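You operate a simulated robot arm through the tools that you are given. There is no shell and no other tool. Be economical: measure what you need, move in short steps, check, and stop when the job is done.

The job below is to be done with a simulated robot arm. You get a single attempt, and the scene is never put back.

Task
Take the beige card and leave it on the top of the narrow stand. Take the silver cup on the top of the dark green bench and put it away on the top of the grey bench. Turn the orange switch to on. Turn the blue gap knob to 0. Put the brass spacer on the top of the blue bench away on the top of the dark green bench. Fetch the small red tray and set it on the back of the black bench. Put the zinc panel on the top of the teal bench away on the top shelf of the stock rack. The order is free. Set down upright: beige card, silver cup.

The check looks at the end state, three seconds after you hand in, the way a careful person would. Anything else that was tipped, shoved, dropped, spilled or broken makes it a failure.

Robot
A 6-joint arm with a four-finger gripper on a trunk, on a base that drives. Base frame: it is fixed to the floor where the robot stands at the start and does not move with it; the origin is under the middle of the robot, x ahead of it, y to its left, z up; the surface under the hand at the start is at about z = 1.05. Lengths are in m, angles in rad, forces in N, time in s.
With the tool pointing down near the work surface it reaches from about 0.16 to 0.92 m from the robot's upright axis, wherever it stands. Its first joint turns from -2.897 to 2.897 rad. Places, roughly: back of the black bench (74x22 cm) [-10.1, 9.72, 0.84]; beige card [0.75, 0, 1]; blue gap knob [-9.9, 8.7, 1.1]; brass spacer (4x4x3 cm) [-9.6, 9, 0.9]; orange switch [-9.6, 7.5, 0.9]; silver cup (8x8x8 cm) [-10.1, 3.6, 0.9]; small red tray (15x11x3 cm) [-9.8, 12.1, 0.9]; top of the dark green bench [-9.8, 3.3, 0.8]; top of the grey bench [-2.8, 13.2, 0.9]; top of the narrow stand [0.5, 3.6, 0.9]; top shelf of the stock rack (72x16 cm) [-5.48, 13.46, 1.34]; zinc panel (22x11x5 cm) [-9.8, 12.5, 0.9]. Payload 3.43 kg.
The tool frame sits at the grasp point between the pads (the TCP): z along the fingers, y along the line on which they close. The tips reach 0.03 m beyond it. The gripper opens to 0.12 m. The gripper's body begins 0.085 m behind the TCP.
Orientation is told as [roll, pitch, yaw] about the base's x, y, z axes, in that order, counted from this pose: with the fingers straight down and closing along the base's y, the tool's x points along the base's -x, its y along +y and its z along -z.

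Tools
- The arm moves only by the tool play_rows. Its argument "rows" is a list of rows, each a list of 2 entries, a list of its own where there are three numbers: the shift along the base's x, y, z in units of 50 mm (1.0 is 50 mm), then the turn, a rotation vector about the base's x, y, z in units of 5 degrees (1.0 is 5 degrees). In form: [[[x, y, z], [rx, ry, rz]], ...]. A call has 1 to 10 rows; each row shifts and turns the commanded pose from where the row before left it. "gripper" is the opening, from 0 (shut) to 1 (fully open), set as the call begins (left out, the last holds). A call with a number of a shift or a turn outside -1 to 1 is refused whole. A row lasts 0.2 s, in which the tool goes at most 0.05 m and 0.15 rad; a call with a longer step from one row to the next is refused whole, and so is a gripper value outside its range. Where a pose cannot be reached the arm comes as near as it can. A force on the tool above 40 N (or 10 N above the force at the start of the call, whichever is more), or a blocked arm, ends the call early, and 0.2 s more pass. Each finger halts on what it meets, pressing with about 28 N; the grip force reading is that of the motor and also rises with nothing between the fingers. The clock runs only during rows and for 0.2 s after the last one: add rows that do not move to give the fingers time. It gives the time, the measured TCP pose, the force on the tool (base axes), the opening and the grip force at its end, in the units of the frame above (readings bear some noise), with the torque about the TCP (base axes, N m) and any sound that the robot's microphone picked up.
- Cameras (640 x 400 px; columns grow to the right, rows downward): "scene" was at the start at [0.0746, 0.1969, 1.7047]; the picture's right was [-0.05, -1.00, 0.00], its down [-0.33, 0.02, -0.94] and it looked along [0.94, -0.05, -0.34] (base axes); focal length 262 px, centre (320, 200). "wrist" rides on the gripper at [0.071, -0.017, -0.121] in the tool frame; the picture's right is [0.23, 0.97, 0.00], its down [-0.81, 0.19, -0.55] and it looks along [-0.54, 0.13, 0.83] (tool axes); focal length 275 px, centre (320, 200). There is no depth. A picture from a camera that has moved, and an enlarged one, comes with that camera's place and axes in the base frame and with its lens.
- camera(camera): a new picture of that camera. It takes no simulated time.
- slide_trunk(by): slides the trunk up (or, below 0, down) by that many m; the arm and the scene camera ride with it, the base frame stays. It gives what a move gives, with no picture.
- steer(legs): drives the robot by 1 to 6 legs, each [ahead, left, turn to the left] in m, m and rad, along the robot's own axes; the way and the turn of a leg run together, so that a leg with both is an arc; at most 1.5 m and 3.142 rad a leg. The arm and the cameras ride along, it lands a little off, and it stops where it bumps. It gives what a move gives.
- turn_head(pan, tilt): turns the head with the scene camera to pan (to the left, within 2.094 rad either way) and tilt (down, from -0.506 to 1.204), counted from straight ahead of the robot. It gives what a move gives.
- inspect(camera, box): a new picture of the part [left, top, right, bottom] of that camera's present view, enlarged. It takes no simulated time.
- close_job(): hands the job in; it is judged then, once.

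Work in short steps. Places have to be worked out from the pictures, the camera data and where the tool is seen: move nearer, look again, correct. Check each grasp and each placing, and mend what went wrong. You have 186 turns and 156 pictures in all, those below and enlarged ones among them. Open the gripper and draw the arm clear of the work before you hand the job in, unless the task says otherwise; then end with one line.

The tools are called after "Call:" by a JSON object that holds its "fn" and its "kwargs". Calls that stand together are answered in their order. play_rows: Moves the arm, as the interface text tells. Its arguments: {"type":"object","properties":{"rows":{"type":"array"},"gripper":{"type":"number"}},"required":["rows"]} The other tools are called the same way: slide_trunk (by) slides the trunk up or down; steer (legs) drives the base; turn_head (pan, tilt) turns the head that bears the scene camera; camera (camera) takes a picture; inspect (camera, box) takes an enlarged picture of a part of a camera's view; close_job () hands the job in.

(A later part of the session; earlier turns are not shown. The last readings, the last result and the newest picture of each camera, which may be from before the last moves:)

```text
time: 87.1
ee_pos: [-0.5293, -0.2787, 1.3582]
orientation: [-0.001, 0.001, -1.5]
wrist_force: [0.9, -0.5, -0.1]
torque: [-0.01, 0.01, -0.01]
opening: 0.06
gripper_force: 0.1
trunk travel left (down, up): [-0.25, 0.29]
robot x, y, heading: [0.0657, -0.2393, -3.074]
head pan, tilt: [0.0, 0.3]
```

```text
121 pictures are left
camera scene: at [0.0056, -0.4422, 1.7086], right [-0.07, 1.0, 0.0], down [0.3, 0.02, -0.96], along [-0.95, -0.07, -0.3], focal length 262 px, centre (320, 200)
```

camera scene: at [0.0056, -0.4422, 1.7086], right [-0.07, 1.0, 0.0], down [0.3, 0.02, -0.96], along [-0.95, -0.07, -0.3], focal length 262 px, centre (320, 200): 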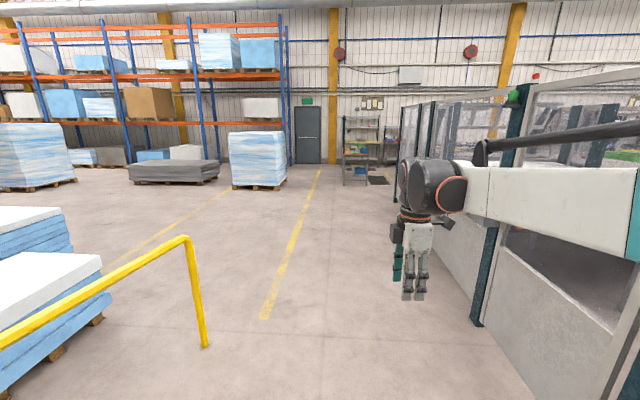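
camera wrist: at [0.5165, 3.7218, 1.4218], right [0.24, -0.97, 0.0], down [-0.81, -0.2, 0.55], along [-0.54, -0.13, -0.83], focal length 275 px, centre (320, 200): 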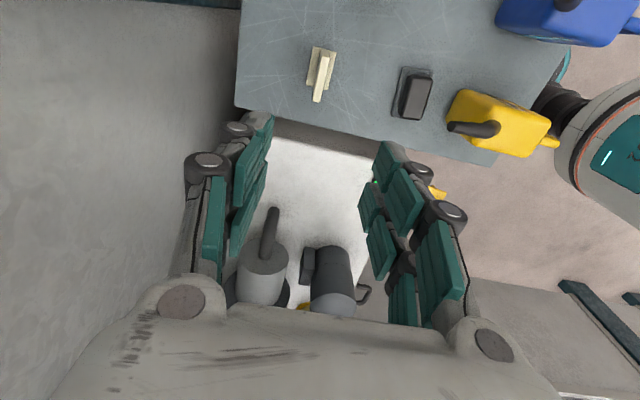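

West is open along y≈-0.3. Drive about 4.5 m west and look again.

Call:
{"fn": "steer", "kwargs": {"legs": [[0, 0, -0.067], [1.5, 0, 0], [1.5, 0, 0], [1.5, 0, 0]]}}

Call:
{"fn": "camera", "kwargs": {"camera": "scene"}}

```text
time: 109.1
ee_pos: [-5.0445, -0.0782, 1.3589]
orientation: [0.0, 0.001, -1.627]
wrist_force: [0.4, -0.2, 0.3]
torque: [-0.01, -0.01, -0.02]
opening: 0.0601
gripper_force: 0.0
trunk travel left (down, up): [-0.25, 0.29]
robot x, y, heading: [-4.448, -0.1092, 3.085]
head pan, tilt: [0.0, 0.3]
```

```text
120 pictures are left
camera scene: at [-4.5358, -0.3078, 1.7086], right [0.06, 1.0, 0.0], down [0.3, -0.02, -0.96], along [-0.95, 0.05, -0.3], focal length 262 px, centre (320, 200)
```

scene: 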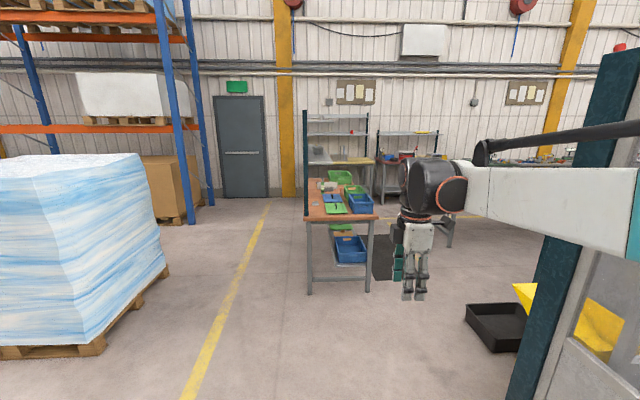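

Benches line the west wall. I'll pass south of the island table (y≈-0.9) to x≈-8.2, then look north.

Call:
{"fn": "steer", "kwargs": {"legs": [[1.0, 0.8, 0.056], [1.5, 0, 0], [1.2, 0, 0]]}}

Call:
{"fn": "turn_head", "kwargs": {"pan": -0.45, "tilt": 0.3}}

Call:
{"fn": "camera", "kwargs": {"camera": "scene"}}

```text
time: 128.5
ee_pos: [-8.8123, -0.8936, 1.3601]
orientation: [-0.001, -0.001, -1.578]
wrist_force: [-0.8, 0.9, 0.3]
torque: [0.01, -0.01, 0.06]
opening: 0.0599
gripper_force: 0.0
trunk travel left (down, up): [-0.25, 0.29]
robot x, y, heading: [-8.2164, -0.8995, 3.138]
head pan, tilt: [0.0, 0.3]
```

```text
time: 129.4
ee_pos: [-8.8123, -0.8929, 1.359]
orientation: [0.0, 0.0, -1.578]
wrist_force: [0.4, 0.3, 0.2]
torque: [-0.01, -0.02, 0.01]
opening: 0.0604
gripper_force: 0.0
trunk travel left (down, up): [-0.25, 0.29]
robot x, y, heading: [-8.2181, -0.9015, 3.13]
head pan, tilt: [-0.45, 0.3]
```

```text
119 pictures are left
camera scene: at [-8.2816, -1.0571, 1.7086], right [0.44, 0.9, 0.0], down [0.27, -0.13, -0.96], along [-0.86, 0.42, -0.3], focal length 262 px, centre (320, 200)
```

scene: 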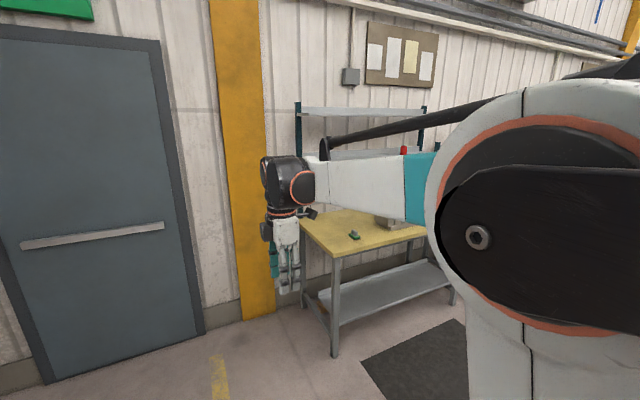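

Move 0.35 m further west, then turn right to face north along the aisle.

Call:
{"fn": "steer", "kwargs": {"legs": [[0.38, 0, 0], [0, 0, -1.5608]]}}

Call:
{"fn": "turn_head", "kwargs": {"pan": 0.2, "tilt": 0.3}}

Call:
{"fn": "camera", "kwargs": {"camera": "scene"}}

```text
time: 135.5
ee_pos: [-8.6073, -0.3025, 1.3596]
orientation: [0.0, 0.001, -3.105]
wrist_force: [0.5, 0.3, -0.3]
torque: [0.02, 0.01, 0.03]
opening: 0.06
gripper_force: 0.1
trunk travel left (down, up): [-0.25, 0.29]
robot x, y, heading: [-8.5898, -0.9015, 1.609]
head pan, tilt: [-0.45, 0.3]
```

```text
time: 136.5
ee_pos: [-8.608, -0.3025, 1.3588]
orientation: [0.001, 0.0, -3.106]
wrist_force: [0.3, 1.2, 0.6]
torque: [0.02, 0.0, -0.01]
opening: 0.0598
gripper_force: 0.1
trunk travel left (down, up): [-0.25, 0.29]
robot x, y, heading: [-8.5898, -0.8978, 1.606]
head pan, tilt: [0.201, 0.3]
```

```text
118 pictures are left
camera scene: at [-8.8078, -0.8313, 1.7086], right [0.97, 0.23, 0.0], down [0.07, -0.29, -0.96], along [-0.22, 0.93, -0.3], focal length 262 px, centre (320, 200)
```

scene: 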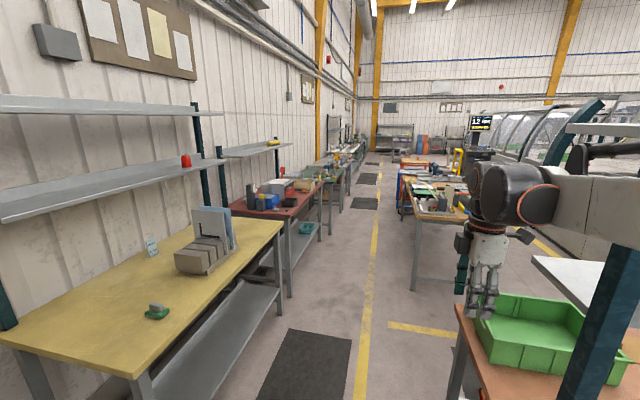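

Clear aisle to the north; bench fronts at x≈-9.6, right-hand tables at x≈-8.4. Drive up along x≈-9.0 to y≈2.4.

Call:
{"fn": "steer", "kwargs": {"legs": [[0.8, 0.42, -0.035], [1.5, 0, 0], [0.9, 0, 0]]}}

Call:
{"fn": "turn_head", "kwargs": {"pan": 0.5, "tilt": 0.4}}

Call:
{"fn": "camera", "kwargs": {"camera": "scene"}}

```text
time: 152.4
ee_pos: [-8.9932, 2.8398, 1.3579]
orientation: [0.001, -0.001, -3.138]
wrist_force: [0.0, 0.1, 0.1]
torque: [-0.03, -0.01, 0.0]
opening: 0.06
gripper_force: 0.0
trunk travel left (down, up): [-0.25, 0.29]
robot x, y, heading: [-8.9941, 2.2458, 1.574]
head pan, tilt: [0.201, 0.3]
```

```text
time: 153.2
ee_pos: [-8.9924, 2.8408, 1.3597]
orientation: [-0.001, 0.0, -3.138]
wrist_force: [0.3, 0.0, -0.4]
torque: [0.0, 0.01, 0.0]
opening: 0.0602
gripper_force: 0.0
trunk travel left (down, up): [-0.25, 0.29]
robot x, y, heading: [-8.99, 2.2408, 1.572]
head pan, tilt: [0.499, 0.4]
```

```text
117 pictures are left
camera scene: at [-9.2363, 2.3079, 1.6993], right [0.88, 0.48, 0.0], down [0.19, -0.34, -0.92], along [-0.44, 0.81, -0.39], focal length 262 px, centre (320, 200)
```

scene: 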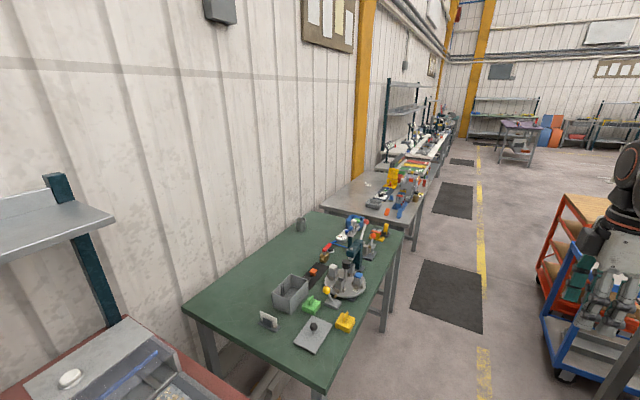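

The silver cup appears at the back of the green bench near (-10.1, 3.63). I drive alongside, turn to face the bench and look down.

Call:
{"fn": "steer", "kwargs": {"legs": [[1.35, 0, 0], [0, 0, 1.5708]]}}

Call:
{"fn": "turn_head", "kwargs": {"pan": 0, "tilt": 0.7}}

Call:
{"fn": "camera", "kwargs": {"camera": "scene"}}

```text
time: 163.8
ee_pos: [-9.6245, 3.5786, 1.3597]
orientation: [0.002, 0.001, -1.534]
wrist_force: [0.8, -0.3, -0.2]
torque: [-0.01, 0.01, 0.01]
opening: 0.06
gripper_force: 0.1
trunk travel left (down, up): [-0.25, 0.29]
robot x, y, heading: [-9.0338, 3.596, -3.104]
head pan, tilt: [0.499, 0.4]
```

```text
time: 164.7
ee_pos: [-9.6242, 3.5776, 1.3579]
orientation: [0.001, 0.002, -1.535]
wrist_force: [0.8, -0.6, -0.9]
torque: [0.01, 0.0, 0.02]
opening: 0.0598
gripper_force: 0.1
trunk travel left (down, up): [-0.25, 0.29]
robot x, y, heading: [-9.0296, 3.598, -3.104]
head pan, tilt: [0.0, 0.7]
```

```text
116 pictures are left
camera scene: at [-9.0869, 3.3968, 1.6725], right [-0.04, 1.0, 0.0], down [0.64, 0.02, -0.77], along [-0.76, -0.03, -0.64], focal length 262 px, centre (320, 200)
```

scene: 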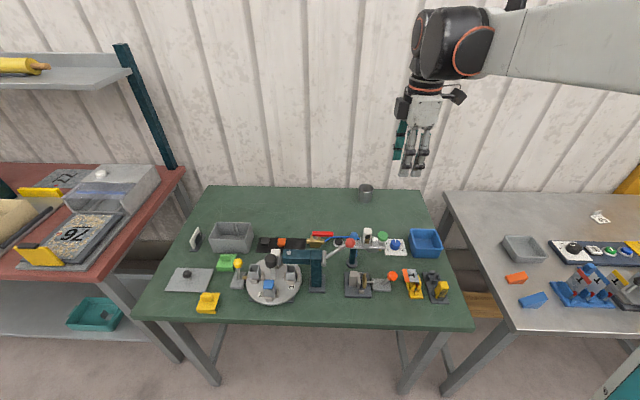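

Cup centre ≈ (-10.13, 3.6). Drive 0.22 m closer, then place the open gripper near it and look through the wrist camera.

Call:
{"fn": "steer", "kwargs": {"legs": [[0.21, 0, -0.03]]}}

Call:
{"fn": "play_rows", "kwargs": {"rows": [[[-0.8, 0, -0.4], [0, 0, 0]], [[-0.8, 0, -0.4], [0, 0, 0]], [[-0.8, 0, -0.4], [0, 0, 0]], [[-0.8, 0, -0.4], [0, 0, 0]], [[0, 0, 0], [0, 0, 0]]], "gripper": 1}}

Call:
{"fn": "camera", "kwargs": {"camera": "wrist"}}

Call:
{"fn": "camera", "kwargs": {"camera": "scene"}}

```text
time: 166.3
ee_pos: [-9.8358, 3.5942, 1.3584]
orientation: [0.0, 0.001, -1.568]
wrist_force: [0.0, 0.3, -1.1]
torque: [-0.01, -0.05, -0.01]
opening: 0.06
gripper_force: 0.0
trunk travel left (down, up): [-0.25, 0.29]
robot x, y, heading: [-9.2399, 3.5916, -3.145]
head pan, tilt: [0.0, 0.7]
```

```text
time: 167.5
ee_pos: [-9.9945, 3.5936, 1.2771]
orientation: [0.0, 0.001, -1.567]
wrist_force: [0.4, 0.2, 0.4]
torque: [-0.03, 0.03, -0.03]
opening: 0.12
gripper_force: 0.0
trunk travel left (down, up): [-0.25, 0.29]
robot x, y, heading: [-9.237, 3.5927, -3.135]
head pan, tilt: [0.0, 0.7]
```

```text
115 pictures are left
camera wrist: at [-10.0128, 3.6658, 1.3979], right [0.97, 0.23, 0.0], down [0.2, -0.81, 0.55], along [0.13, -0.54, -0.83], focal length 275 px, centre (320, 200)
```

wrist: 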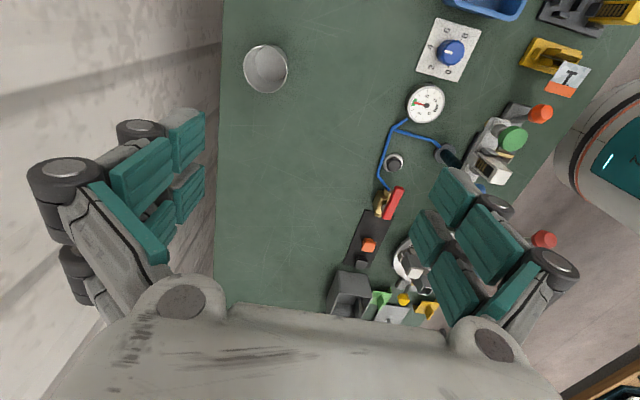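

```text
114 pictures are left
camera scene: at [-9.3021, 3.3946, 1.6726], right [0.0, 1.0, 0.0], down [0.64, 0.0, -0.77], along [-0.77, 0.0, -0.64], focal length 262 px, centre (320, 200)
```

scene: 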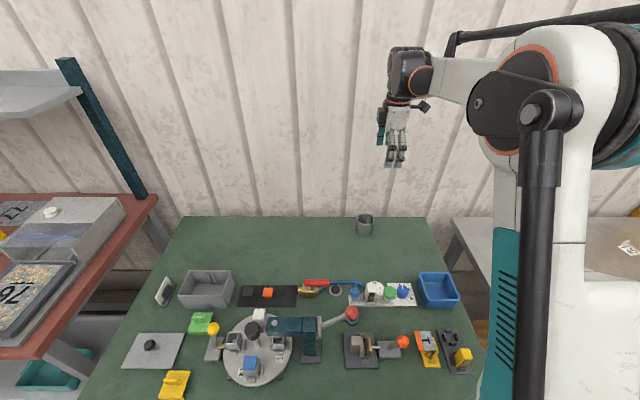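

Triangulating both views, the cup is centred at about (-10.082, 3.58), rim z≈0.92. The wall is close, so I turn the gripper to close along y.

Call:
{"fn": "play_rows", "kwargs": {"rows": [[[-0.1, -0.015, 0], [0, 0, -1]], [[-0.1, -0.015, 0], [0, 0, -1]], [[-0.1, -0.015, 0], [0, 0, -1]], [[-0.1, -0.015, 0], [0, 0, -1]], [[-0.1, -0.015, 0], [0, 0, -1]], [[-0.1, -0.015, 0], [0, 0, -1]], [[-0.1, -0.015, 0], [0, 0, -1]], [[-0.1, -0.015, 0], [0, 0, -1]], [[-0.1, -0.015, 0], [0, 0, -1]]]}}

Call:
{"fn": "play_rows", "kwargs": {"rows": [[[-0.1, -0.015, 0], [0, 0, -1]], [[-0.1, -0.015, 0], [0, 0, -1]], [[-0.1, -0.015, 0], [0, 0, -1]], [[-0.1, -0.015, 0], [0, 0, -1]], [[-0.1, -0.015, 0], [0, 0, -1]], [[-0.1, -0.015, 0], [0, 0, -1]], [[-0.1, -0.015, 0], [0, 0, -1]], [[-0.1, -0.015, 0], [0, 0, -1]], [[-0.1, -0.015, 0], [0, 0, -1]]]}}

Call:
{"fn": "play_rows", "kwargs": {"rows": [[[0, 0, -0.9], [0, 0, 0]], [[0, 0, -0.9], [0, 0, 0]], [[0, 0, -0.9], [0, 0, 0]], [[0, 0, -0.9], [0, 0, 0]], [[0, 0, 0], [0, 0, 0]]]}}

Call:
{"fn": "camera", "kwargs": {"camera": "wrist"}}

```text
time: 169.5
ee_pos: [-10.0389, 3.5852, 1.2792]
orientation: [-0.001, 0.001, -2.352]
wrist_force: [0.2, 1.0, 0.3]
torque: [-0.01, 0.0, 0.0]
opening: 0.12
gripper_force: 0.1
trunk travel left (down, up): [-0.25, 0.29]
robot x, y, heading: [-9.2382, 3.5935, -3.136]
head pan, tilt: [0.0, 0.7]
```

```text
time: 171.5
ee_pos: [-10.0847, 3.5795, 1.2779]
orientation: [-0.001, -0.001, -3.137]
wrist_force: [-0.2, -1.0, -0.3]
torque: [-0.03, 0.01, -0.03]
opening: 0.1201
gripper_force: 0.0
trunk travel left (down, up): [-0.25, 0.29]
robot x, y, heading: [-9.241, 3.5924, -3.135]
head pan, tilt: [0.0, 0.7]
```

```text
time: 172.7
ee_pos: [-10.0839, 3.5806, 1.0962]
orientation: [0.0, 0.0, -3.138]
wrist_force: [-0.5, 0.2, 0.2]
torque: [0.0, -0.02, 0.01]
opening: 0.1198
gripper_force: 0.0
trunk travel left (down, up): [-0.25, 0.29]
robot x, y, heading: [-9.2399, 3.594, -3.136]
head pan, tilt: [0.0, 0.7]
```

```text
113 pictures are left
camera wrist: at [-10.0134, 3.5991, 1.2177], right [0.23, -0.97, 0.0], down [-0.81, -0.2, 0.55], along [-0.54, -0.13, -0.83], focal length 275 px, centre (320, 200)
```

wrist: 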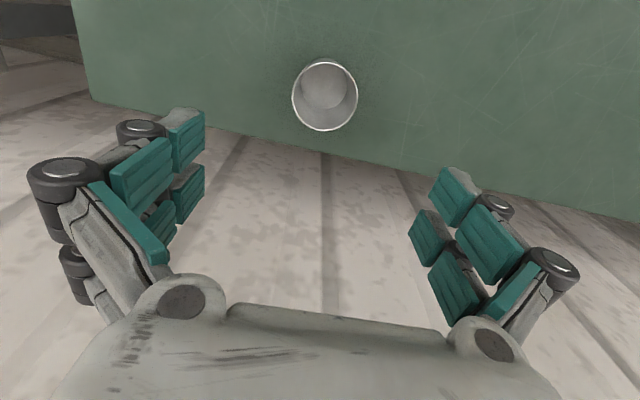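

Centred. Lower to z≈0.89 and close.

Call:
{"fn": "play_rows", "kwargs": {"rows": [[[0, 0, -0.9], [0, 0, 0]], [[0, 0, -0.9], [0, 0, 0]], [[0, 0, -0.9], [0, 0, 0]], [[0, 0, -0.9], [0, 0, 0]], [[0, 0, -0.5], [0, 0, 0]], [[0, 0, 0], [0, 0, 0]]]}}

Call:
{"fn": "camera", "kwargs": {"camera": "wrist"}}

Call:
{"fn": "inspect", "kwargs": {"camera": "scene", "box": [320, 170, 420, 240]}}

```text
time: 174.1
ee_pos: [-10.0831, 3.58, 0.893]
orientation: [0.0, 0.001, -3.137]
wrist_force: [-0.1, -0.4, 0.2]
torque: [0.0, -0.02, 0.02]
opening: 0.1201
gripper_force: 0.1
trunk travel left (down, up): [-0.25, 0.29]
robot x, y, heading: [-9.2393, 3.594, -3.142]
head pan, tilt: [0.0, 0.7]
```

```text
112 pictures are left
camera wrist: at [-10.0122, 3.5978, 1.0139], right [0.23, -0.97, 0.0], down [-0.81, -0.2, 0.55], along [-0.54, -0.13, -0.83], focal length 275 px, centre (320, 200)
```

wrist: 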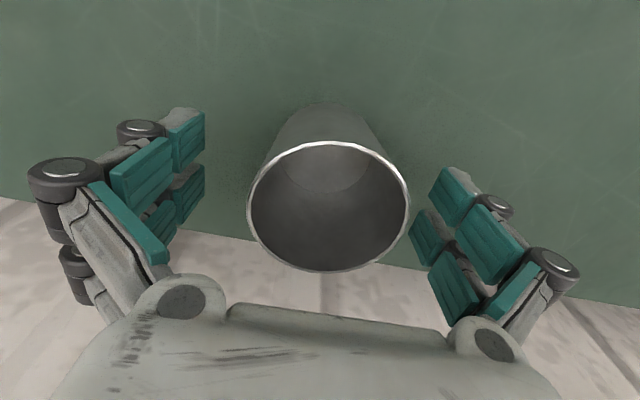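

```text
5.71 times, centred on (370, 205) of scene
camera zoom: at [-9.3029, 3.3946, 1.6725], right [0.0, 1.0, 0.0], down [0.64, 0.0, -0.76], along [-0.76, 0.0, -0.64], focal length 1500 px, centre (34, 171)
```

zoom: 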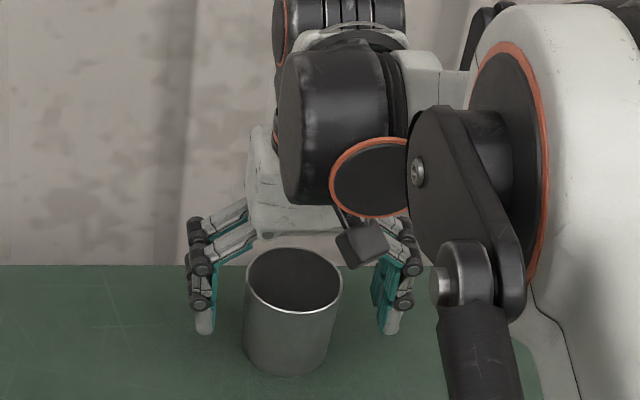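

Rim is at ≈0.906, so lower another 15 mm, then close.

Call:
{"fn": "play_rows", "kwargs": {"rows": [[[0, -0.05, -0.3], [0, 0, 0]], [[0, 0, 0], [0, 0, 0]]]}}

Call:
{"fn": "play_rows", "kwargs": {"rows": [[[0, 0, 0], [0, 0, 0]], [[0, 0, 0], [0, 0, 0]], [[0, 0, 0], [0, 0, 0]]], "gripper": 0}}

Call:
{"fn": "play_rows", "kwargs": {"rows": [[[0, 0, 0.4], [0, 0, 0]], [[0, 0, 0.8], [0, 0, 0]], [[0, 0, 0.9], [0, 0, 0]], [[0, 0, 0], [0, 0, 0]]]}}

Call:
{"fn": "camera", "kwargs": {"camera": "wrist"}}

```text
time: 174.7
ee_pos: [-10.0834, 3.5767, 0.8787]
orientation: [0.001, -0.001, -3.139]
wrist_force: [-0.3, 0.3, -0.4]
torque: [0.01, -0.03, -0.02]
opening: 0.1198
gripper_force: 0.1
trunk travel left (down, up): [-0.25, 0.29]
robot x, y, heading: [-9.2369, 3.5956, -3.139]
head pan, tilt: [0.0, 0.7]
```

```text
time: 175.5
ee_pos: [-10.0817, 3.5767, 0.8808]
orientation: [0.0, 0.001, -3.139]
wrist_force: [0.3, 0.1, 16.5]
torque: [-0.13, 0.02, 0.0]
opening: 0.0623
gripper_force: 27.3
trunk travel left (down, up): [-0.25, 0.29]
robot x, y, heading: [-9.2359, 3.593, -3.137]
head pan, tilt: [0.0, 0.7]
```

```text
time: 176.5
ee_pos: [-10.0841, 3.5751, 0.9846]
orientation: [0.0, 0.0, -3.139]
wrist_force: [0.2, -0.5, -0.6]
torque: [-0.03, 0.02, 0.02]
opening: 0.0618
gripper_force: 28.4
trunk travel left (down, up): [-0.25, 0.29]
robot x, y, heading: [-9.2421, 3.5965, -3.136]
head pan, tilt: [0.0, 0.7]
```

```text
110 pictures are left
camera wrist: at [-10.0135, 3.5923, 1.1044], right [0.23, -0.97, 0.0], down [-0.81, -0.2, 0.55], along [-0.54, -0.13, -0.83], focal length 275 px, centre (320, 200)
```

wrist: 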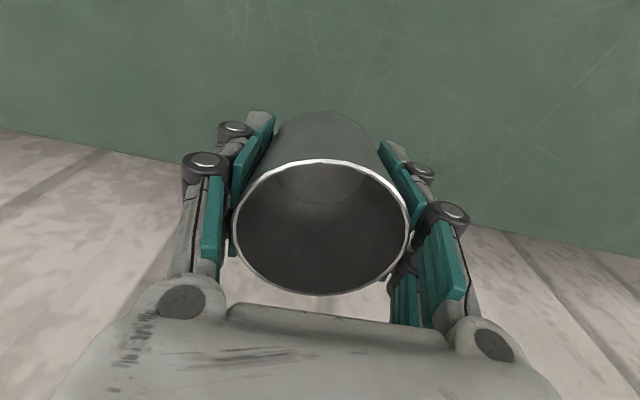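

Cup held. Lift and retract it, then back into the aisle and turn north.

Call:
{"fn": "play_rows", "kwargs": {"rows": [[[0, 0, 0.9], [0, 0, 0]], [[0, 0, 0.9], [0, 0, 0]], [[0, 0, 0.9], [0, 0, 0]], [[0, 0, 0.9], [0, 0, 0]], [[0, 0, 0.9], [0, 0, 0]], [[0, 0, 0.9], [0, 0, 0]], [[0.9, 0, 0.3], [0, 0, 0]], [[0.9, 0, 0.3], [0, 0, 0]], [[0.9, 0, 0.3], [0, 0, 0]], [[0.9, 0, 0.3], [0, 0, 0]]]}}

Call:
{"fn": "play_rows", "kwargs": {"rows": [[[0.7, 0, 0], [0, 0, 0]], [[0.7, 0, 0], [0, 0, 0]], [[0, 0, 0], [0, 0, 0]]]}}

Call:
{"fn": "steer", "kwargs": {"legs": [[-0.24, 0, 0], [0, 0, -1.5708]]}}

Call:
{"fn": "turn_head", "kwargs": {"pan": 0, "tilt": 0.25}}

Call:
{"fn": "camera", "kwargs": {"camera": "scene"}}

```text
time: 178.7
ee_pos: [-9.9046, 3.5768, 1.3139]
orientation: [0.0, 0.001, -3.138]
wrist_force: [-0.5, 0.5, -1.0]
torque: [-0.02, 0.03, 0.01]
opening: 0.0616
gripper_force: 28.3
trunk travel left (down, up): [-0.25, 0.29]
robot x, y, heading: [-9.2382, 3.5935, -3.141]
head pan, tilt: [0.0, 0.7]
```

```text
time: 179.5
ee_pos: [-9.8357, 3.5756, 1.3127]
orientation: [-0.001, 0.0, -3.139]
wrist_force: [-0.5, -0.4, -0.5]
torque: [-0.06, -0.03, -0.02]
opening: 0.0614
gripper_force: 28.2
trunk travel left (down, up): [-0.25, 0.29]
robot x, y, heading: [-9.2383, 3.5926, -3.137]
head pan, tilt: [0.0, 0.7]
```

```text
time: 185.1
ee_pos: [-9.0241, 4.1905, 1.3131]
orientation: [-0.001, 0.0, 1.574]
wrist_force: [0.5, 0.0, -1.3]
torque: [0.01, -0.02, -0.04]
opening: 0.0614
gripper_force: 27.9
trunk travel left (down, up): [-0.25, 0.29]
robot x, y, heading: [-9.0074, 3.5962, 1.577]
head pan, tilt: [0.0, 0.7]
```

```text
time: 186.0
ee_pos: [-9.0232, 4.1899, 1.313]
orientation: [0.0, -0.001, 1.575]
wrist_force: [1.2, -0.6, -0.9]
torque: [-0.03, 0.02, -0.02]
opening: 0.0618
gripper_force: 28.1
trunk travel left (down, up): [-0.25, 0.29]
robot x, y, heading: [-9.0062, 3.5945, 1.573]
head pan, tilt: [0.0, 0.25]
```

```text
109 pictures are left
camera scene: at [-9.2054, 3.6695, 1.7132], right [1.0, 0.0, 0.0], down [0.0, -0.25, -0.97], along [0.0, 0.97, -0.25], focal length 262 px, centre (320, 200)
```

scene: 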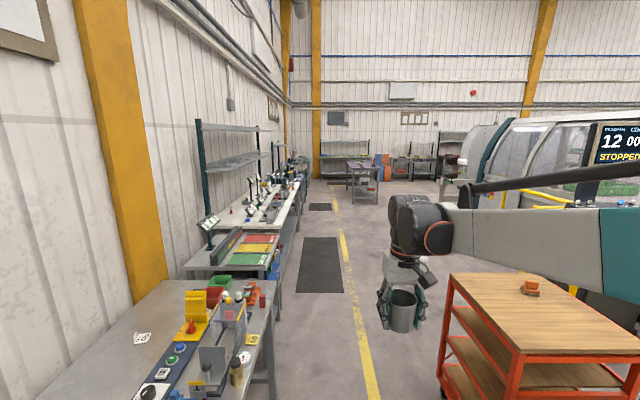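

Aisle remains clear. Drive 4.5 m north.

Call:
{"fn": "steer", "kwargs": {"legs": [[1.5, 0, 0], [1.5, 0, 0], [1.5, 0, 0]]}}

Call:
{"fn": "turn_head", "kwargs": {"pan": -0.2, "tilt": 0.3}}

Call:
{"fn": "camera", "kwargs": {"camera": "scene"}}

```text
time: 207.4
ee_pos: [-8.8663, 8.6794, 1.3142]
orientation: [0.0, -0.001, 1.512]
wrist_force: [-0.9, 0.4, -0.7]
torque: [-0.01, 0.01, -0.01]
opening: 0.0613
gripper_force: 28.2
trunk travel left (down, up): [-0.25, 0.29]
robot x, y, heading: [-8.8855, 8.0813, 1.512]
head pan, tilt: [0.0, 0.25]
```

```text
time: 208.2
ee_pos: [-8.8662, 8.6788, 1.3143]
orientation: [-0.001, 0.0, 1.514]
wrist_force: [-0.7, 0.2, -0.7]
torque: [-0.01, -0.01, 0.0]
opening: 0.0614
gripper_force: 27.9
trunk travel left (down, up): [-0.25, 0.29]
robot x, y, heading: [-8.8868, 8.0817, 1.508]
head pan, tilt: [-0.201, 0.3]
```

```text
108 pictures are left
camera scene: at [-9.0607, 8.1665, 1.7086], right [0.97, -0.25, 0.0], down [-0.08, -0.29, -0.96], along [0.24, 0.92, -0.3], focal length 262 px, centre (320, 200)
```

scene: 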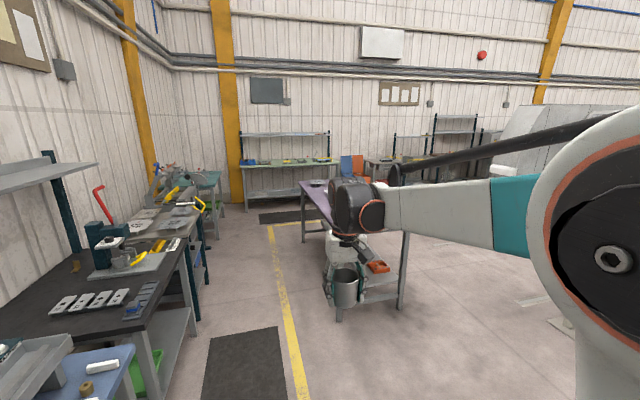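

Purple table occupies x -8.45…-7.8, y 9.9…11.5. I continue up the aisle to y≈12.2 then turn east.

Call:
{"fn": "steer", "kwargs": {"legs": [[0, 0.15, 0.063], [1.5, 0, 0], [1.5, 0, 0], [1.1, 0, 0], [0, 0, -1.5708]]}}

Call:
{"fn": "turn_head", "kwargs": {"pan": 0.1, "tilt": 0.3}}

Call:
{"fn": "camera", "kwargs": {"camera": "scene"}}

```text
time: 232.6
ee_pos: [-8.4718, 12.1682, 1.3137]
orientation: [0.0, 0.0, -0.016]
wrist_force: [0.3, 0.7, 0.0]
torque: [0.02, 0.02, -0.02]
opening: 0.0617
gripper_force: 28.1
trunk travel left (down, up): [-0.25, 0.29]
robot x, y, heading: [-9.0662, 12.162, -0.01]
head pan, tilt: [-0.201, 0.3]
```

```text
time: 233.4
ee_pos: [-8.4723, 12.1691, 1.3131]
orientation: [-0.001, 0.001, -0.017]
wrist_force: [0.7, 0.4, -0.4]
torque: [-0.02, 0.0, 0.04]
opening: 0.0615
gripper_force: 27.8
trunk travel left (down, up): [-0.25, 0.29]
robot x, y, heading: [-9.0667, 12.1625, -0.015]
head pan, tilt: [0.099, 0.3]
```

```text
107 pictures are left
camera scene: at [-8.9905, 12.372, 1.7086], right [0.08, -1.0, 0.0], down [-0.29, -0.02, -0.96], along [0.95, 0.08, -0.3], focal length 262 px, centre (320, 200)
```

scene: 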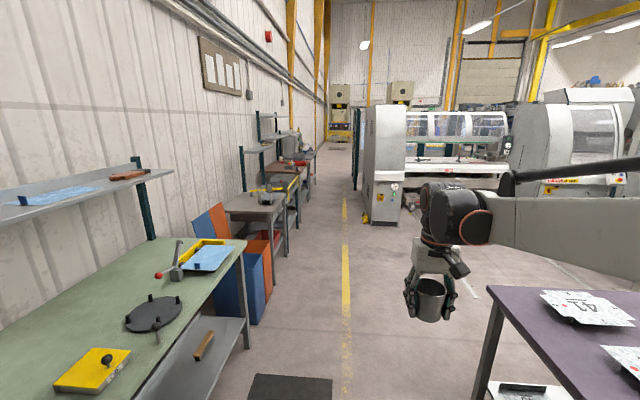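

Aisle continues east along y≈12.4. Drive 4.5 m.

Call:
{"fn": "steer", "kwargs": {"legs": [[0, 0.22, 0.012], [1.5, 0, 0], [1.5, 0, 0]]}}

Call:
{"fn": "turn_head", "kwargs": {"pan": 0.3, "tilt": 0.3}}

Call:
{"fn": "camera", "kwargs": {"camera": "scene"}}

```text
time: 248.9
ee_pos: [-5.5134, 12.3943, 1.3135]
orientation: [0.0, 0.0, 0.015]
wrist_force: [-0.3, 0.5, 0.2]
torque: [0.0, 0.0, -0.01]
opening: 0.0614
gripper_force: 27.6
trunk travel left (down, up): [-0.25, 0.29]
robot x, y, heading: [-6.1081, 12.3671, 0.016]
head pan, tilt: [0.099, 0.3]
```

```text
time: 249.7
ee_pos: [-5.5127, 12.3933, 1.3139]
orientation: [0.001, 0.001, 0.015]
wrist_force: [0.4, 0.6, -0.7]
torque: [-0.02, -0.02, 0.03]
opening: 0.0612
gripper_force: 28.0
trunk travel left (down, up): [-0.25, 0.29]
robot x, y, heading: [-6.1098, 12.3689, 0.015]
head pan, tilt: [0.3, 0.3]
```

```text
106 pictures are left
camera scene: at [-6.0407, 12.5998, 1.7086], right [0.31, -0.95, 0.0], down [-0.28, -0.09, -0.96], along [0.91, 0.3, -0.3], focal length 262 px, centre (320, 200)
```

scene: 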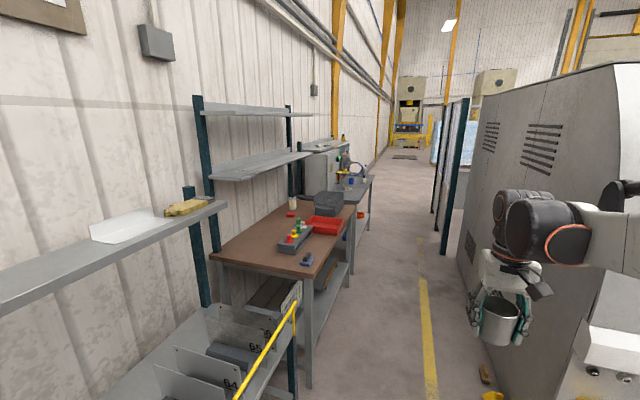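

The stock rack is at my left here; the grey bench is farther east. Drive on 2.6 m at y≈12.5.

Call:
{"fn": "steer", "kwargs": {"legs": [[0.3, 0.1, -0.015], [1.5, 0, 0], [0.7, 0, 0]]}}

Call:
{"fn": "turn_head", "kwargs": {"pan": 0.9, "tilt": 0.5}}

Call:
{"fn": "camera", "kwargs": {"camera": "scene"}}

```text
time: 262.2
ee_pos: [-3.0349, 12.4959, 1.314]
orientation: [0.001, 0.002, 0.002]
wrist_force: [-0.4, -0.6, -1.1]
torque: [-0.01, 0.06, -0.01]
opening: 0.0616
gripper_force: 27.9
trunk travel left (down, up): [-0.25, 0.29]
robot x, y, heading: [-3.6321, 12.4796, 0.001]
head pan, tilt: [0.3, 0.3]
```

```text
time: 263.2
ee_pos: [-3.0356, 12.4955, 1.3146]
orientation: [0.001, 0.0, 0.004]
wrist_force: [0.3, -0.2, 0.7]
torque: [0.05, 0.0, 0.01]
opening: 0.0612
gripper_force: 27.8
trunk travel left (down, up): [-0.25, 0.29]
robot x, y, heading: [-3.633, 12.4827, 0.0]
head pan, tilt: [0.901, 0.499]
```

```text
105 pictures are left
camera scene: at [-3.5939, 12.7514, 1.6902], right [0.79, -0.62, 0.0], down [-0.3, -0.38, -0.88], along [0.54, 0.69, -0.48], focal length 262 px, centre (320, 200)
```

scene: 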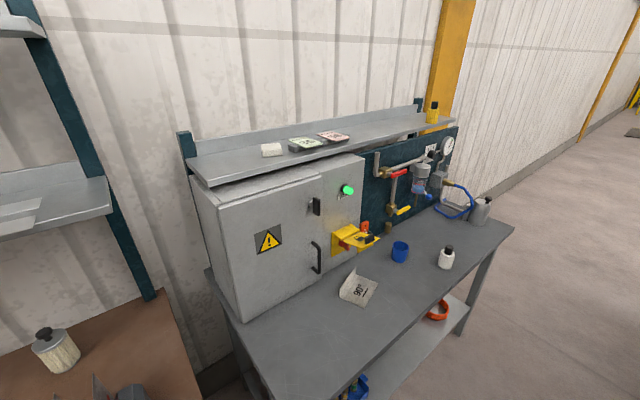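

Free spot on the grey bench about (-2.86, 13.12). Drive 0.77 m ahead and turn to face the bench.

Call:
{"fn": "steer", "kwargs": {"legs": [[0.77, 0, 0], [0, 0, 1.5708]]}}

Call:
{"fn": "turn_head", "kwargs": {"pan": 0, "tilt": 0.75}}

Call:
{"fn": "camera", "kwargs": {"camera": "scene"}}

Call:
{"fn": "camera", "kwargs": {"camera": "wrist"}}

```text
time: 271.0
ee_pos: [-2.8729, 13.0735, 1.3123]
orientation: [0.001, 0.0, 1.544]
wrist_force: [0.3, -0.4, 0.6]
torque: [0.03, 0.01, -0.02]
opening: 0.0616
gripper_force: 27.5
trunk travel left (down, up): [-0.25, 0.29]
robot x, y, heading: [-2.8765, 12.4774, 1.544]
head pan, tilt: [0.901, 0.499]
```

```text
time: 272.2
ee_pos: [-2.8727, 13.0728, 1.3134]
orientation: [0.001, -0.001, 1.543]
wrist_force: [0.7, -0.1, -0.6]
torque: [-0.03, 0.0, 0.0]
opening: 0.0618
gripper_force: 28.2
trunk travel left (down, up): [-0.25, 0.29]
robot x, y, heading: [-2.8782, 12.4781, 1.546]
head pan, tilt: [0.0, 0.75]
```

```text
104 pictures are left
camera scene: at [-3.072, 12.5479, 1.6682], right [1.0, -0.03, 0.0], down [-0.02, -0.68, -0.73], along [0.02, 0.73, -0.68], focal length 262 px, centre (320, 200)
```

scene: 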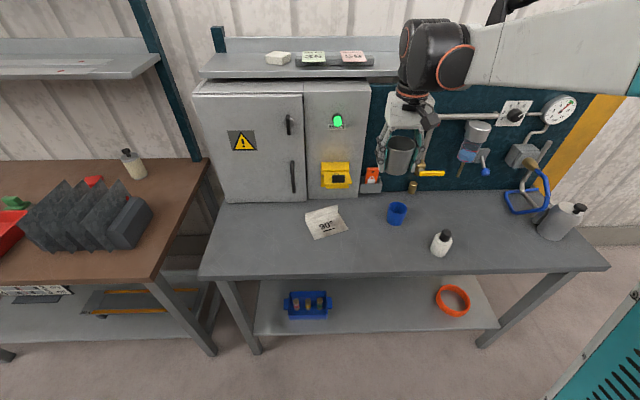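

```text
103 pictures are left
camera wrist: at [-2.8595, 13.0023, 1.434], right [-0.98, -0.2, 0.0], down [-0.17, 0.82, 0.55], along [-0.11, 0.54, -0.83], focal length 275 px, centre (320, 200)
```

wrist: 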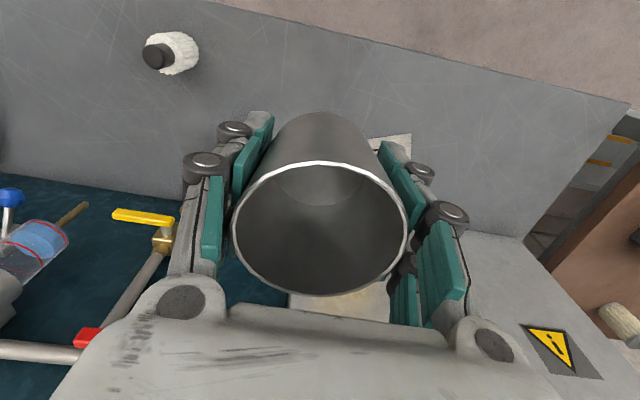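

Spot (-2.86, 13.11) is free. Align and descend, first to z≈1.0.

Call:
{"fn": "play_rows", "kwargs": {"rows": [[[0.25, 0.75, 0], [0, 0, 0]], [[0, 0, -0.9], [0, 0, 0]], [[0, 0, -0.9], [0, 0, 0]], [[0, 0, -0.9], [0, 0, 0]], [[0, 0, -0.9], [0, 0, 0]], [[0, 0, -0.9], [0, 0, 0]], [[0, 0, -0.9], [0, 0, 0]], [[0, 0, -0.6], [0, 0, 0]], [[0, 0, 0], [0, 0, 0]]]}}

Call:
{"fn": "camera", "kwargs": {"camera": "scene"}}

```text
time: 274.2
ee_pos: [-2.8613, 13.1097, 1.0127]
orientation: [0.0, -0.001, 1.545]
wrist_force: [0.2, -1.2, -0.6]
torque: [0.01, 0.03, -0.01]
opening: 0.0618
gripper_force: 28.2
trunk travel left (down, up): [-0.25, 0.29]
robot x, y, heading: [-2.8749, 12.4777, 1.541]
head pan, tilt: [0.0, 0.75]
```

```text
102 pictures are left
camera scene: at [-3.0719, 12.5479, 1.6683], right [1.0, -0.03, 0.0], down [-0.02, -0.68, -0.73], along [0.02, 0.73, -0.68], focal length 262 px, centre (320, 200)
```

scene: 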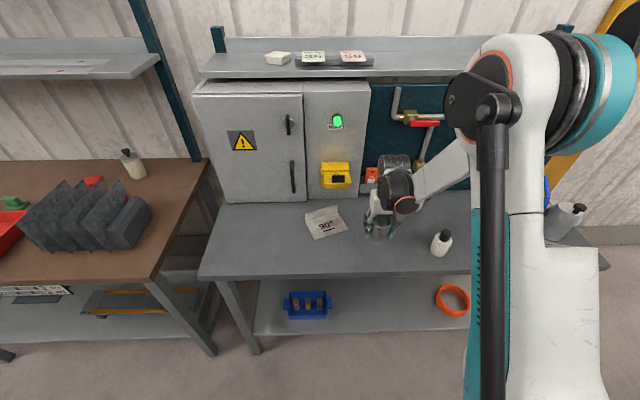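

Good placement. Lower in smaller steps watching the force.

Call:
{"fn": "play_rows", "kwargs": {"rows": [[[0, 0, -0.4], [0, 0, 0]], [[0, 0, -0.4], [0, 0, 0]], [[0, 0, -0.3], [0, 0, 0]], [[0, 0, -0.2], [0, 0, 0]], [[0, 0, 0], [0, 0, 0]]]}}

Call:
{"fn": "inspect", "kwargs": {"camera": "scene", "box": [320, 180, 440, 255]}}

```text
time: 275.4
ee_pos: [-2.8601, 13.111, 0.9483]
orientation: [0.0, 0.001, 1.544]
wrist_force: [0.3, -0.4, -0.8]
torque: [0.0, -0.03, -0.01]
opening: 0.0619
gripper_force: 28.3
trunk travel left (down, up): [-0.25, 0.29]
robot x, y, heading: [-2.8735, 12.4782, 1.546]
head pan, tilt: [0.0, 0.75]
```

```text
5.33 times, centred on (380, 218) of scene
camera zoom: at [-3.0719, 12.5479, 1.6682], right [1.0, -0.03, 0.0], down [-0.02, -0.68, -0.73], along [0.02, 0.73, -0.68], focal length 1400 px, centre (0, 107)
```

zoom: 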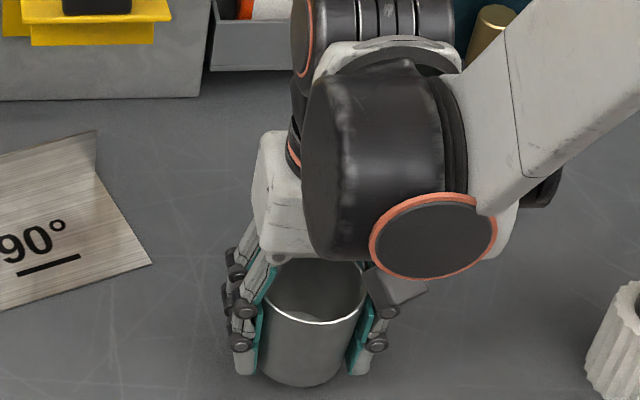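

Call:
{"fn": "play_rows", "kwargs": {"rows": [[[0, 0, -0.15], [0, 0, 0]], [[0, 0, -0.15], [0, 0, 0]], [[0, 0, -0.1], [0, 0, 0]], [[0, 0, 0], [0, 0, 0]]]}}

```text
time: 276.5
ee_pos: [-2.8605, 13.1111, 0.9299]
orientation: [-0.003, -0.002, 1.544]
wrist_force: [0.1, -1.3, 22.3]
torque: [-0.2, 0.05, -0.03]
opening: 0.0617
gripper_force: 28.1
trunk travel left (down, up): [-0.25, 0.29]
robot x, y, heading: [-2.8741, 12.4734, 1.542]
head pan, tilt: [0.0, 0.75]
stopped in row 4: the force on the tool passed its limit at 41 N (the readings are from after the stop); the commanded pose is now the measured one
```

Contact at TCP 0.93. Release and rise.

Call:
{"fn": "play_rows", "kwargs": {"rows": [[[0, 0, 0.02], [0, 0, 0]], [[0, 0, 0], [0, 0, 0]]]}}

Call:
{"fn": "play_rows", "kwargs": {"rows": [[[0, 0, 0], [0, 0, 0]], [[0, 0, 0], [0, 0, 0]], [[0, 0, 0], [0, 0, 0]]], "gripper": 1}}

Call:
{"fn": "play_rows", "kwargs": {"rows": [[[0, 0, 0.4], [0, 0, 0]], [[0, 0, 0.9], [0, 0, 0]], [[0, 0, 0.9], [0, 0, 0]], [[0, 0, 0.9], [0, 0, 0]], [[0, 0, 0.9], [0, 0, 0]], [[0, 0, 0.9], [0, 0, 0]], [[0, 0, 0.9], [0, 0, 0]], [[0, -0.5, 0.9], [0, 0, 0]], [[0, -0.5, 0.6], [0, 0, 0]]]}}

Call:
{"fn": "camera", "kwargs": {"camera": "scene"}}

```text
time: 277.1
ee_pos: [-2.8605, 13.1106, 0.93]
orientation: [0.0, -0.003, 1.543]
wrist_force: [3.0, -4.2, 12.0]
torque: [-0.32, -0.11, 0.02]
opening: 0.0618
gripper_force: 27.8
trunk travel left (down, up): [-0.25, 0.29]
robot x, y, heading: [-2.8751, 12.4744, 1.546]
head pan, tilt: [0.0, 0.75]
```

```text
time: 277.9
ee_pos: [-2.8619, 13.1103, 0.93]
orientation: [0.001, -0.003, 1.545]
wrist_force: [-0.1, 0.0, 0.0]
torque: [0.03, 0.01, -0.02]
opening: 0.12
gripper_force: 0.0
trunk travel left (down, up): [-0.25, 0.29]
robot x, y, heading: [-2.8722, 12.4783, 1.542]
head pan, tilt: [0.0, 0.75]
```

```text
refused: row 8 steps farther than a row can; nothing moved
```

```text
100 pictures are left
camera scene: at [-3.0719, 12.5481, 1.6682], right [1.0, -0.03, 0.0], down [-0.02, -0.68, -0.73], along [0.02, 0.73, -0.68], focal length 262 px, centre (320, 200)
```

scene: 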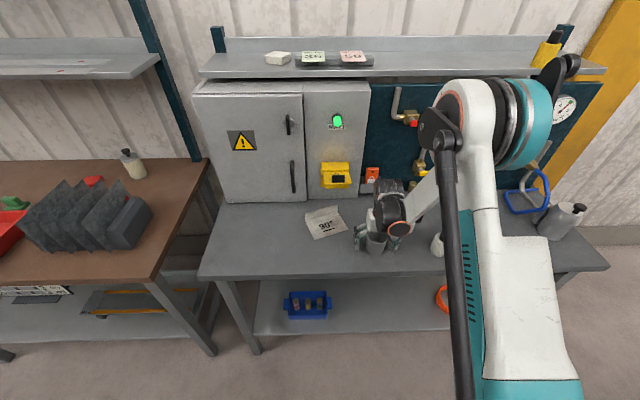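

The lift was refused for step length; redo it with legal steps.

Call:
{"fn": "play_rows", "kwargs": {"rows": [[[0, 0, 0.4], [0, 0, 0]], [[0, 0, 0.9], [0, 0, 0]], [[0, 0, 0.9], [0, 0, 0]], [[0, 0, 0.9], [0, 0, 0]], [[0, 0, 0.9], [0, 0, 0]], [[0, 0, 0.9], [0, 0, 0]], [[0, 0, 0.9], [0, 0, 0]], [[0, 0, 0.9], [0, 0, 0]], [[0, -0.5, 0.7], [0, 0, 0]], [[0, -0.5, 0.2], [0, 0, 0]]]}}

Call:
{"fn": "camera", "kwargs": {"camera": "scene"}}

```text
time: 280.1
ee_pos: [-2.8604, 13.059, 1.311]
orientation: [0.0, -0.002, 1.543]
wrist_force: [0.3, -0.3, 0.4]
torque: [0.03, 0.0, -0.05]
opening: 0.1203
gripper_force: 0.0
trunk travel left (down, up): [-0.25, 0.29]
robot x, y, heading: [-2.8772, 12.4773, 1.542]
head pan, tilt: [0.0, 0.75]
```

```text
99 pictures are left
camera scene: at [-3.0719, 12.5471, 1.6683], right [1.0, -0.03, 0.0], down [-0.02, -0.68, -0.73], along [0.02, 0.73, -0.68], focal length 262 px, centre (320, 200)
```

scene: 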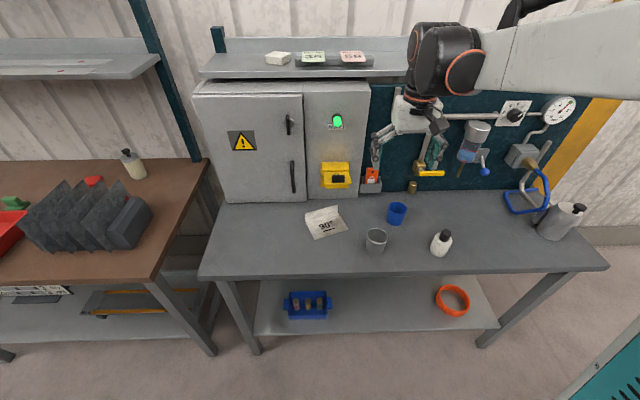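

Cup stands upright on the grey bench. Now turn west and drive to the teal bench.

Call:
{"fn": "steer", "kwargs": {"legs": [[0, 0, 1.598], [1.5, 0, 0], [1.5, 0.05, 0], [1.5, 0, 0]]}}

Call:
{"fn": "turn_head", "kwargs": {"pan": 0, "tilt": 0.35}}

Call:
{"fn": "camera", "kwargs": {"camera": "scene"}}

```text
refused: leg 3 is longer than a leg can be; nothing moved
```

```text
time: 281.0
ee_pos: [-2.8601, 13.0602, 1.31]
orientation: [0.001, -0.002, 1.542]
wrist_force: [0.2, 0.2, 0.2]
torque: [-0.05, -0.02, 0.02]
opening: 0.12
gripper_force: 0.1
trunk travel left (down, up): [-0.25, 0.29]
robot x, y, heading: [-2.8748, 12.4759, 1.542]
head pan, tilt: [0.0, 0.351]
```

```text
98 pictures are left
camera scene: at [-3.0716, 12.5583, 1.7038], right [1.0, -0.03, 0.0], down [-0.01, -0.34, -0.94], along [0.03, 0.94, -0.34], focal length 262 px, centre (320, 200)
```

scene: 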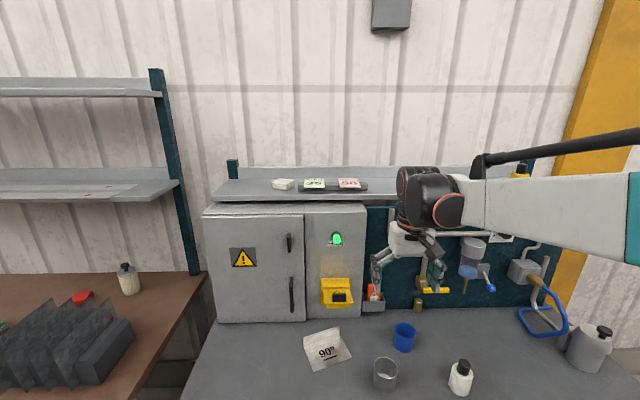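

Leg slightly too long; drive again in legal legs.

Call:
{"fn": "steer", "kwargs": {"legs": [[0, 0, 1.598], [1.4, 0.03, 0], [1.4, 0.03, 0], [1.4, 0, 0]]}}

Call:
{"fn": "camera", "kwargs": {"camera": "scene"}}

```text
time: 305.0
ee_pos: [-7.6402, 12.397, 1.3106]
orientation: [-0.001, -0.001, 3.131]
wrist_force: [-0.3, 0.0, -0.3]
torque: [0.01, 0.01, 0.01]
opening: 0.12
gripper_force: 0.0
trunk travel left (down, up): [-0.25, 0.29]
robot x, y, heading: [-7.0612, 12.3916, 3.13]
head pan, tilt: [0.0, 0.351]
```

```text
97 pictures are left
camera scene: at [-7.132, 12.1957, 1.7038], right [0.01, 1.0, 0.0], down [0.34, 0.0, -0.94], along [-0.94, 0.01, -0.34], focal length 262 px, centre (320, 200)
```

scene: 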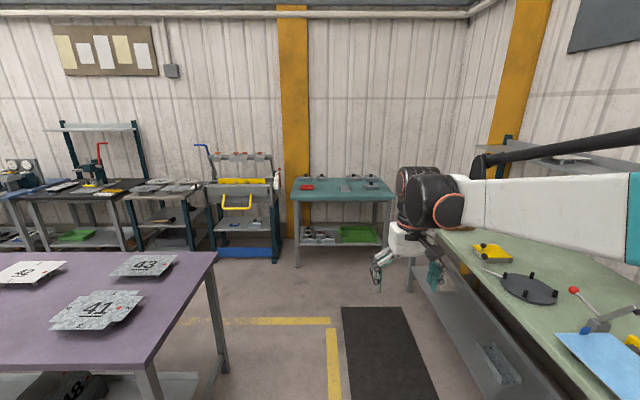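

Teal bench straight ahead with the red tray and zinc panel. Drive up to it.

Call:
{"fn": "steer", "kwargs": {"legs": [[1.4, 0, 0.01], [0.6, 0, 0]]}}

Call:
{"fn": "turn_head", "kwargs": {"pan": 0, "tilt": 0.75}}

Call:
{"fn": "camera", "kwargs": {"camera": "scene"}}

Call:
{"fn": "camera", "kwargs": {"camera": "wrist"}}

```text
time: 314.8
ee_pos: [-9.5987, 12.4108, 1.3108]
orientation: [0.001, 0.0, 3.135]
wrist_force: [0.1, 0.1, -0.3]
torque: [0.02, -0.05, 0.03]
opening: 0.12
gripper_force: 0.1
trunk travel left (down, up): [-0.25, 0.29]
robot x, y, heading: [-9.0162, 12.4108, 3.134]
head pan, tilt: [0.0, 0.351]
```

```text
time: 315.6
ee_pos: [-9.5981, 12.4116, 1.3108]
orientation: [0.0, 0.0, 3.134]
wrist_force: [0.3, 0.5, 0.8]
torque: [-0.03, -0.01, 0.0]
opening: 0.1201
gripper_force: 0.1
trunk travel left (down, up): [-0.25, 0.29]
robot x, y, heading: [-9.017, 12.411, 3.137]
head pan, tilt: [0.0, 0.75]
```

```text
96 pictures are left
camera scene: at [-9.0784, 12.2114, 1.6683], right [0.01, 1.0, 0.0], down [0.68, 0.0, -0.73], along [-0.73, 0.0, -0.68], focal length 262 px, centre (320, 200)
```

scene: 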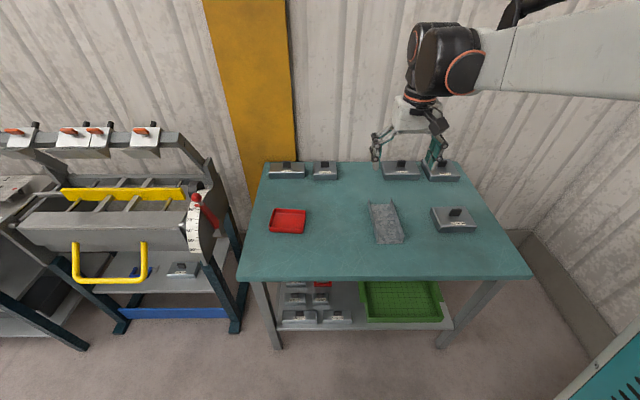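

```text
95 pictures are left
camera wrist: at [-9.528, 12.4283, 1.431], right [0.22, -0.97, 0.0], down [-0.81, -0.19, 0.55], along [-0.54, -0.12, -0.83], focal length 275 px, centre (320, 200)
```

wrist: 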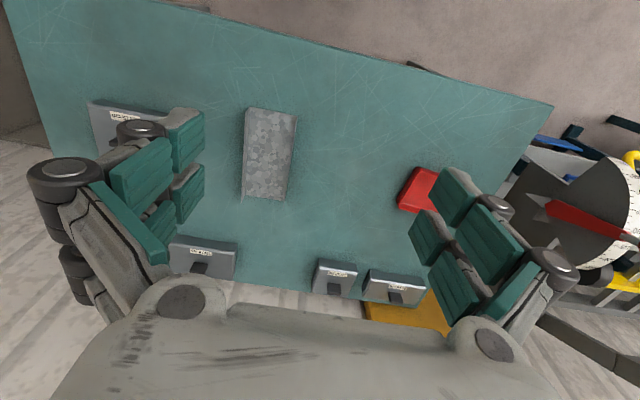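

Call:
{"fn": "inspect", "kwargs": {"camera": "scene", "box": [340, 180, 436, 260]}}

Call:
{"fn": "inspect", "kwargs": {"camera": "wrist", "box": [200, 80, 360, 220]}}

```text
5.00 times, centred on (388, 220) of scene
camera zoom: at [-9.0784, 12.2114, 1.6683], right [0.01, 1.0, 0.0], down [0.68, 0.0, -0.73], along [-0.73, 0.0, -0.68], focal length 1312 px, centre (-20, 100)
```

zoom: 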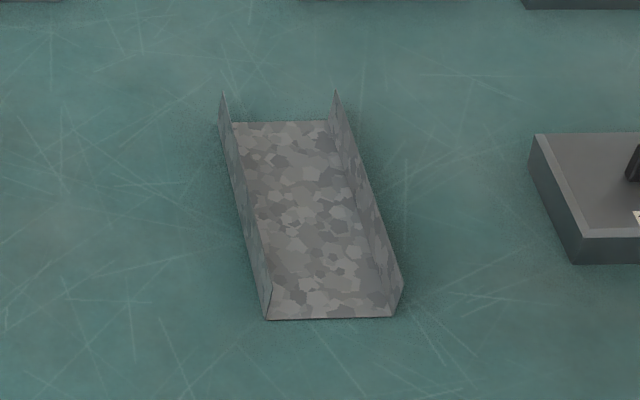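

```text
2.86 times, centred on (280, 150) of wrist
camera zoom: at [-9.528, 12.4283, 1.431], right [0.22, -0.97, 0.0], down [-0.81, -0.19, 0.55], along [-0.54, -0.12, -0.83], focal length 786 px, centre (434, 343)
```

zoom: 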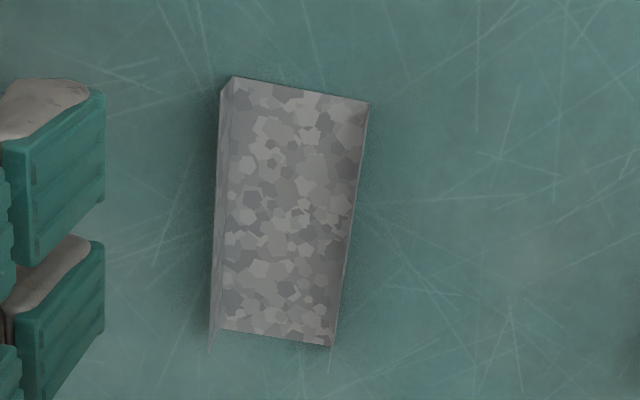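

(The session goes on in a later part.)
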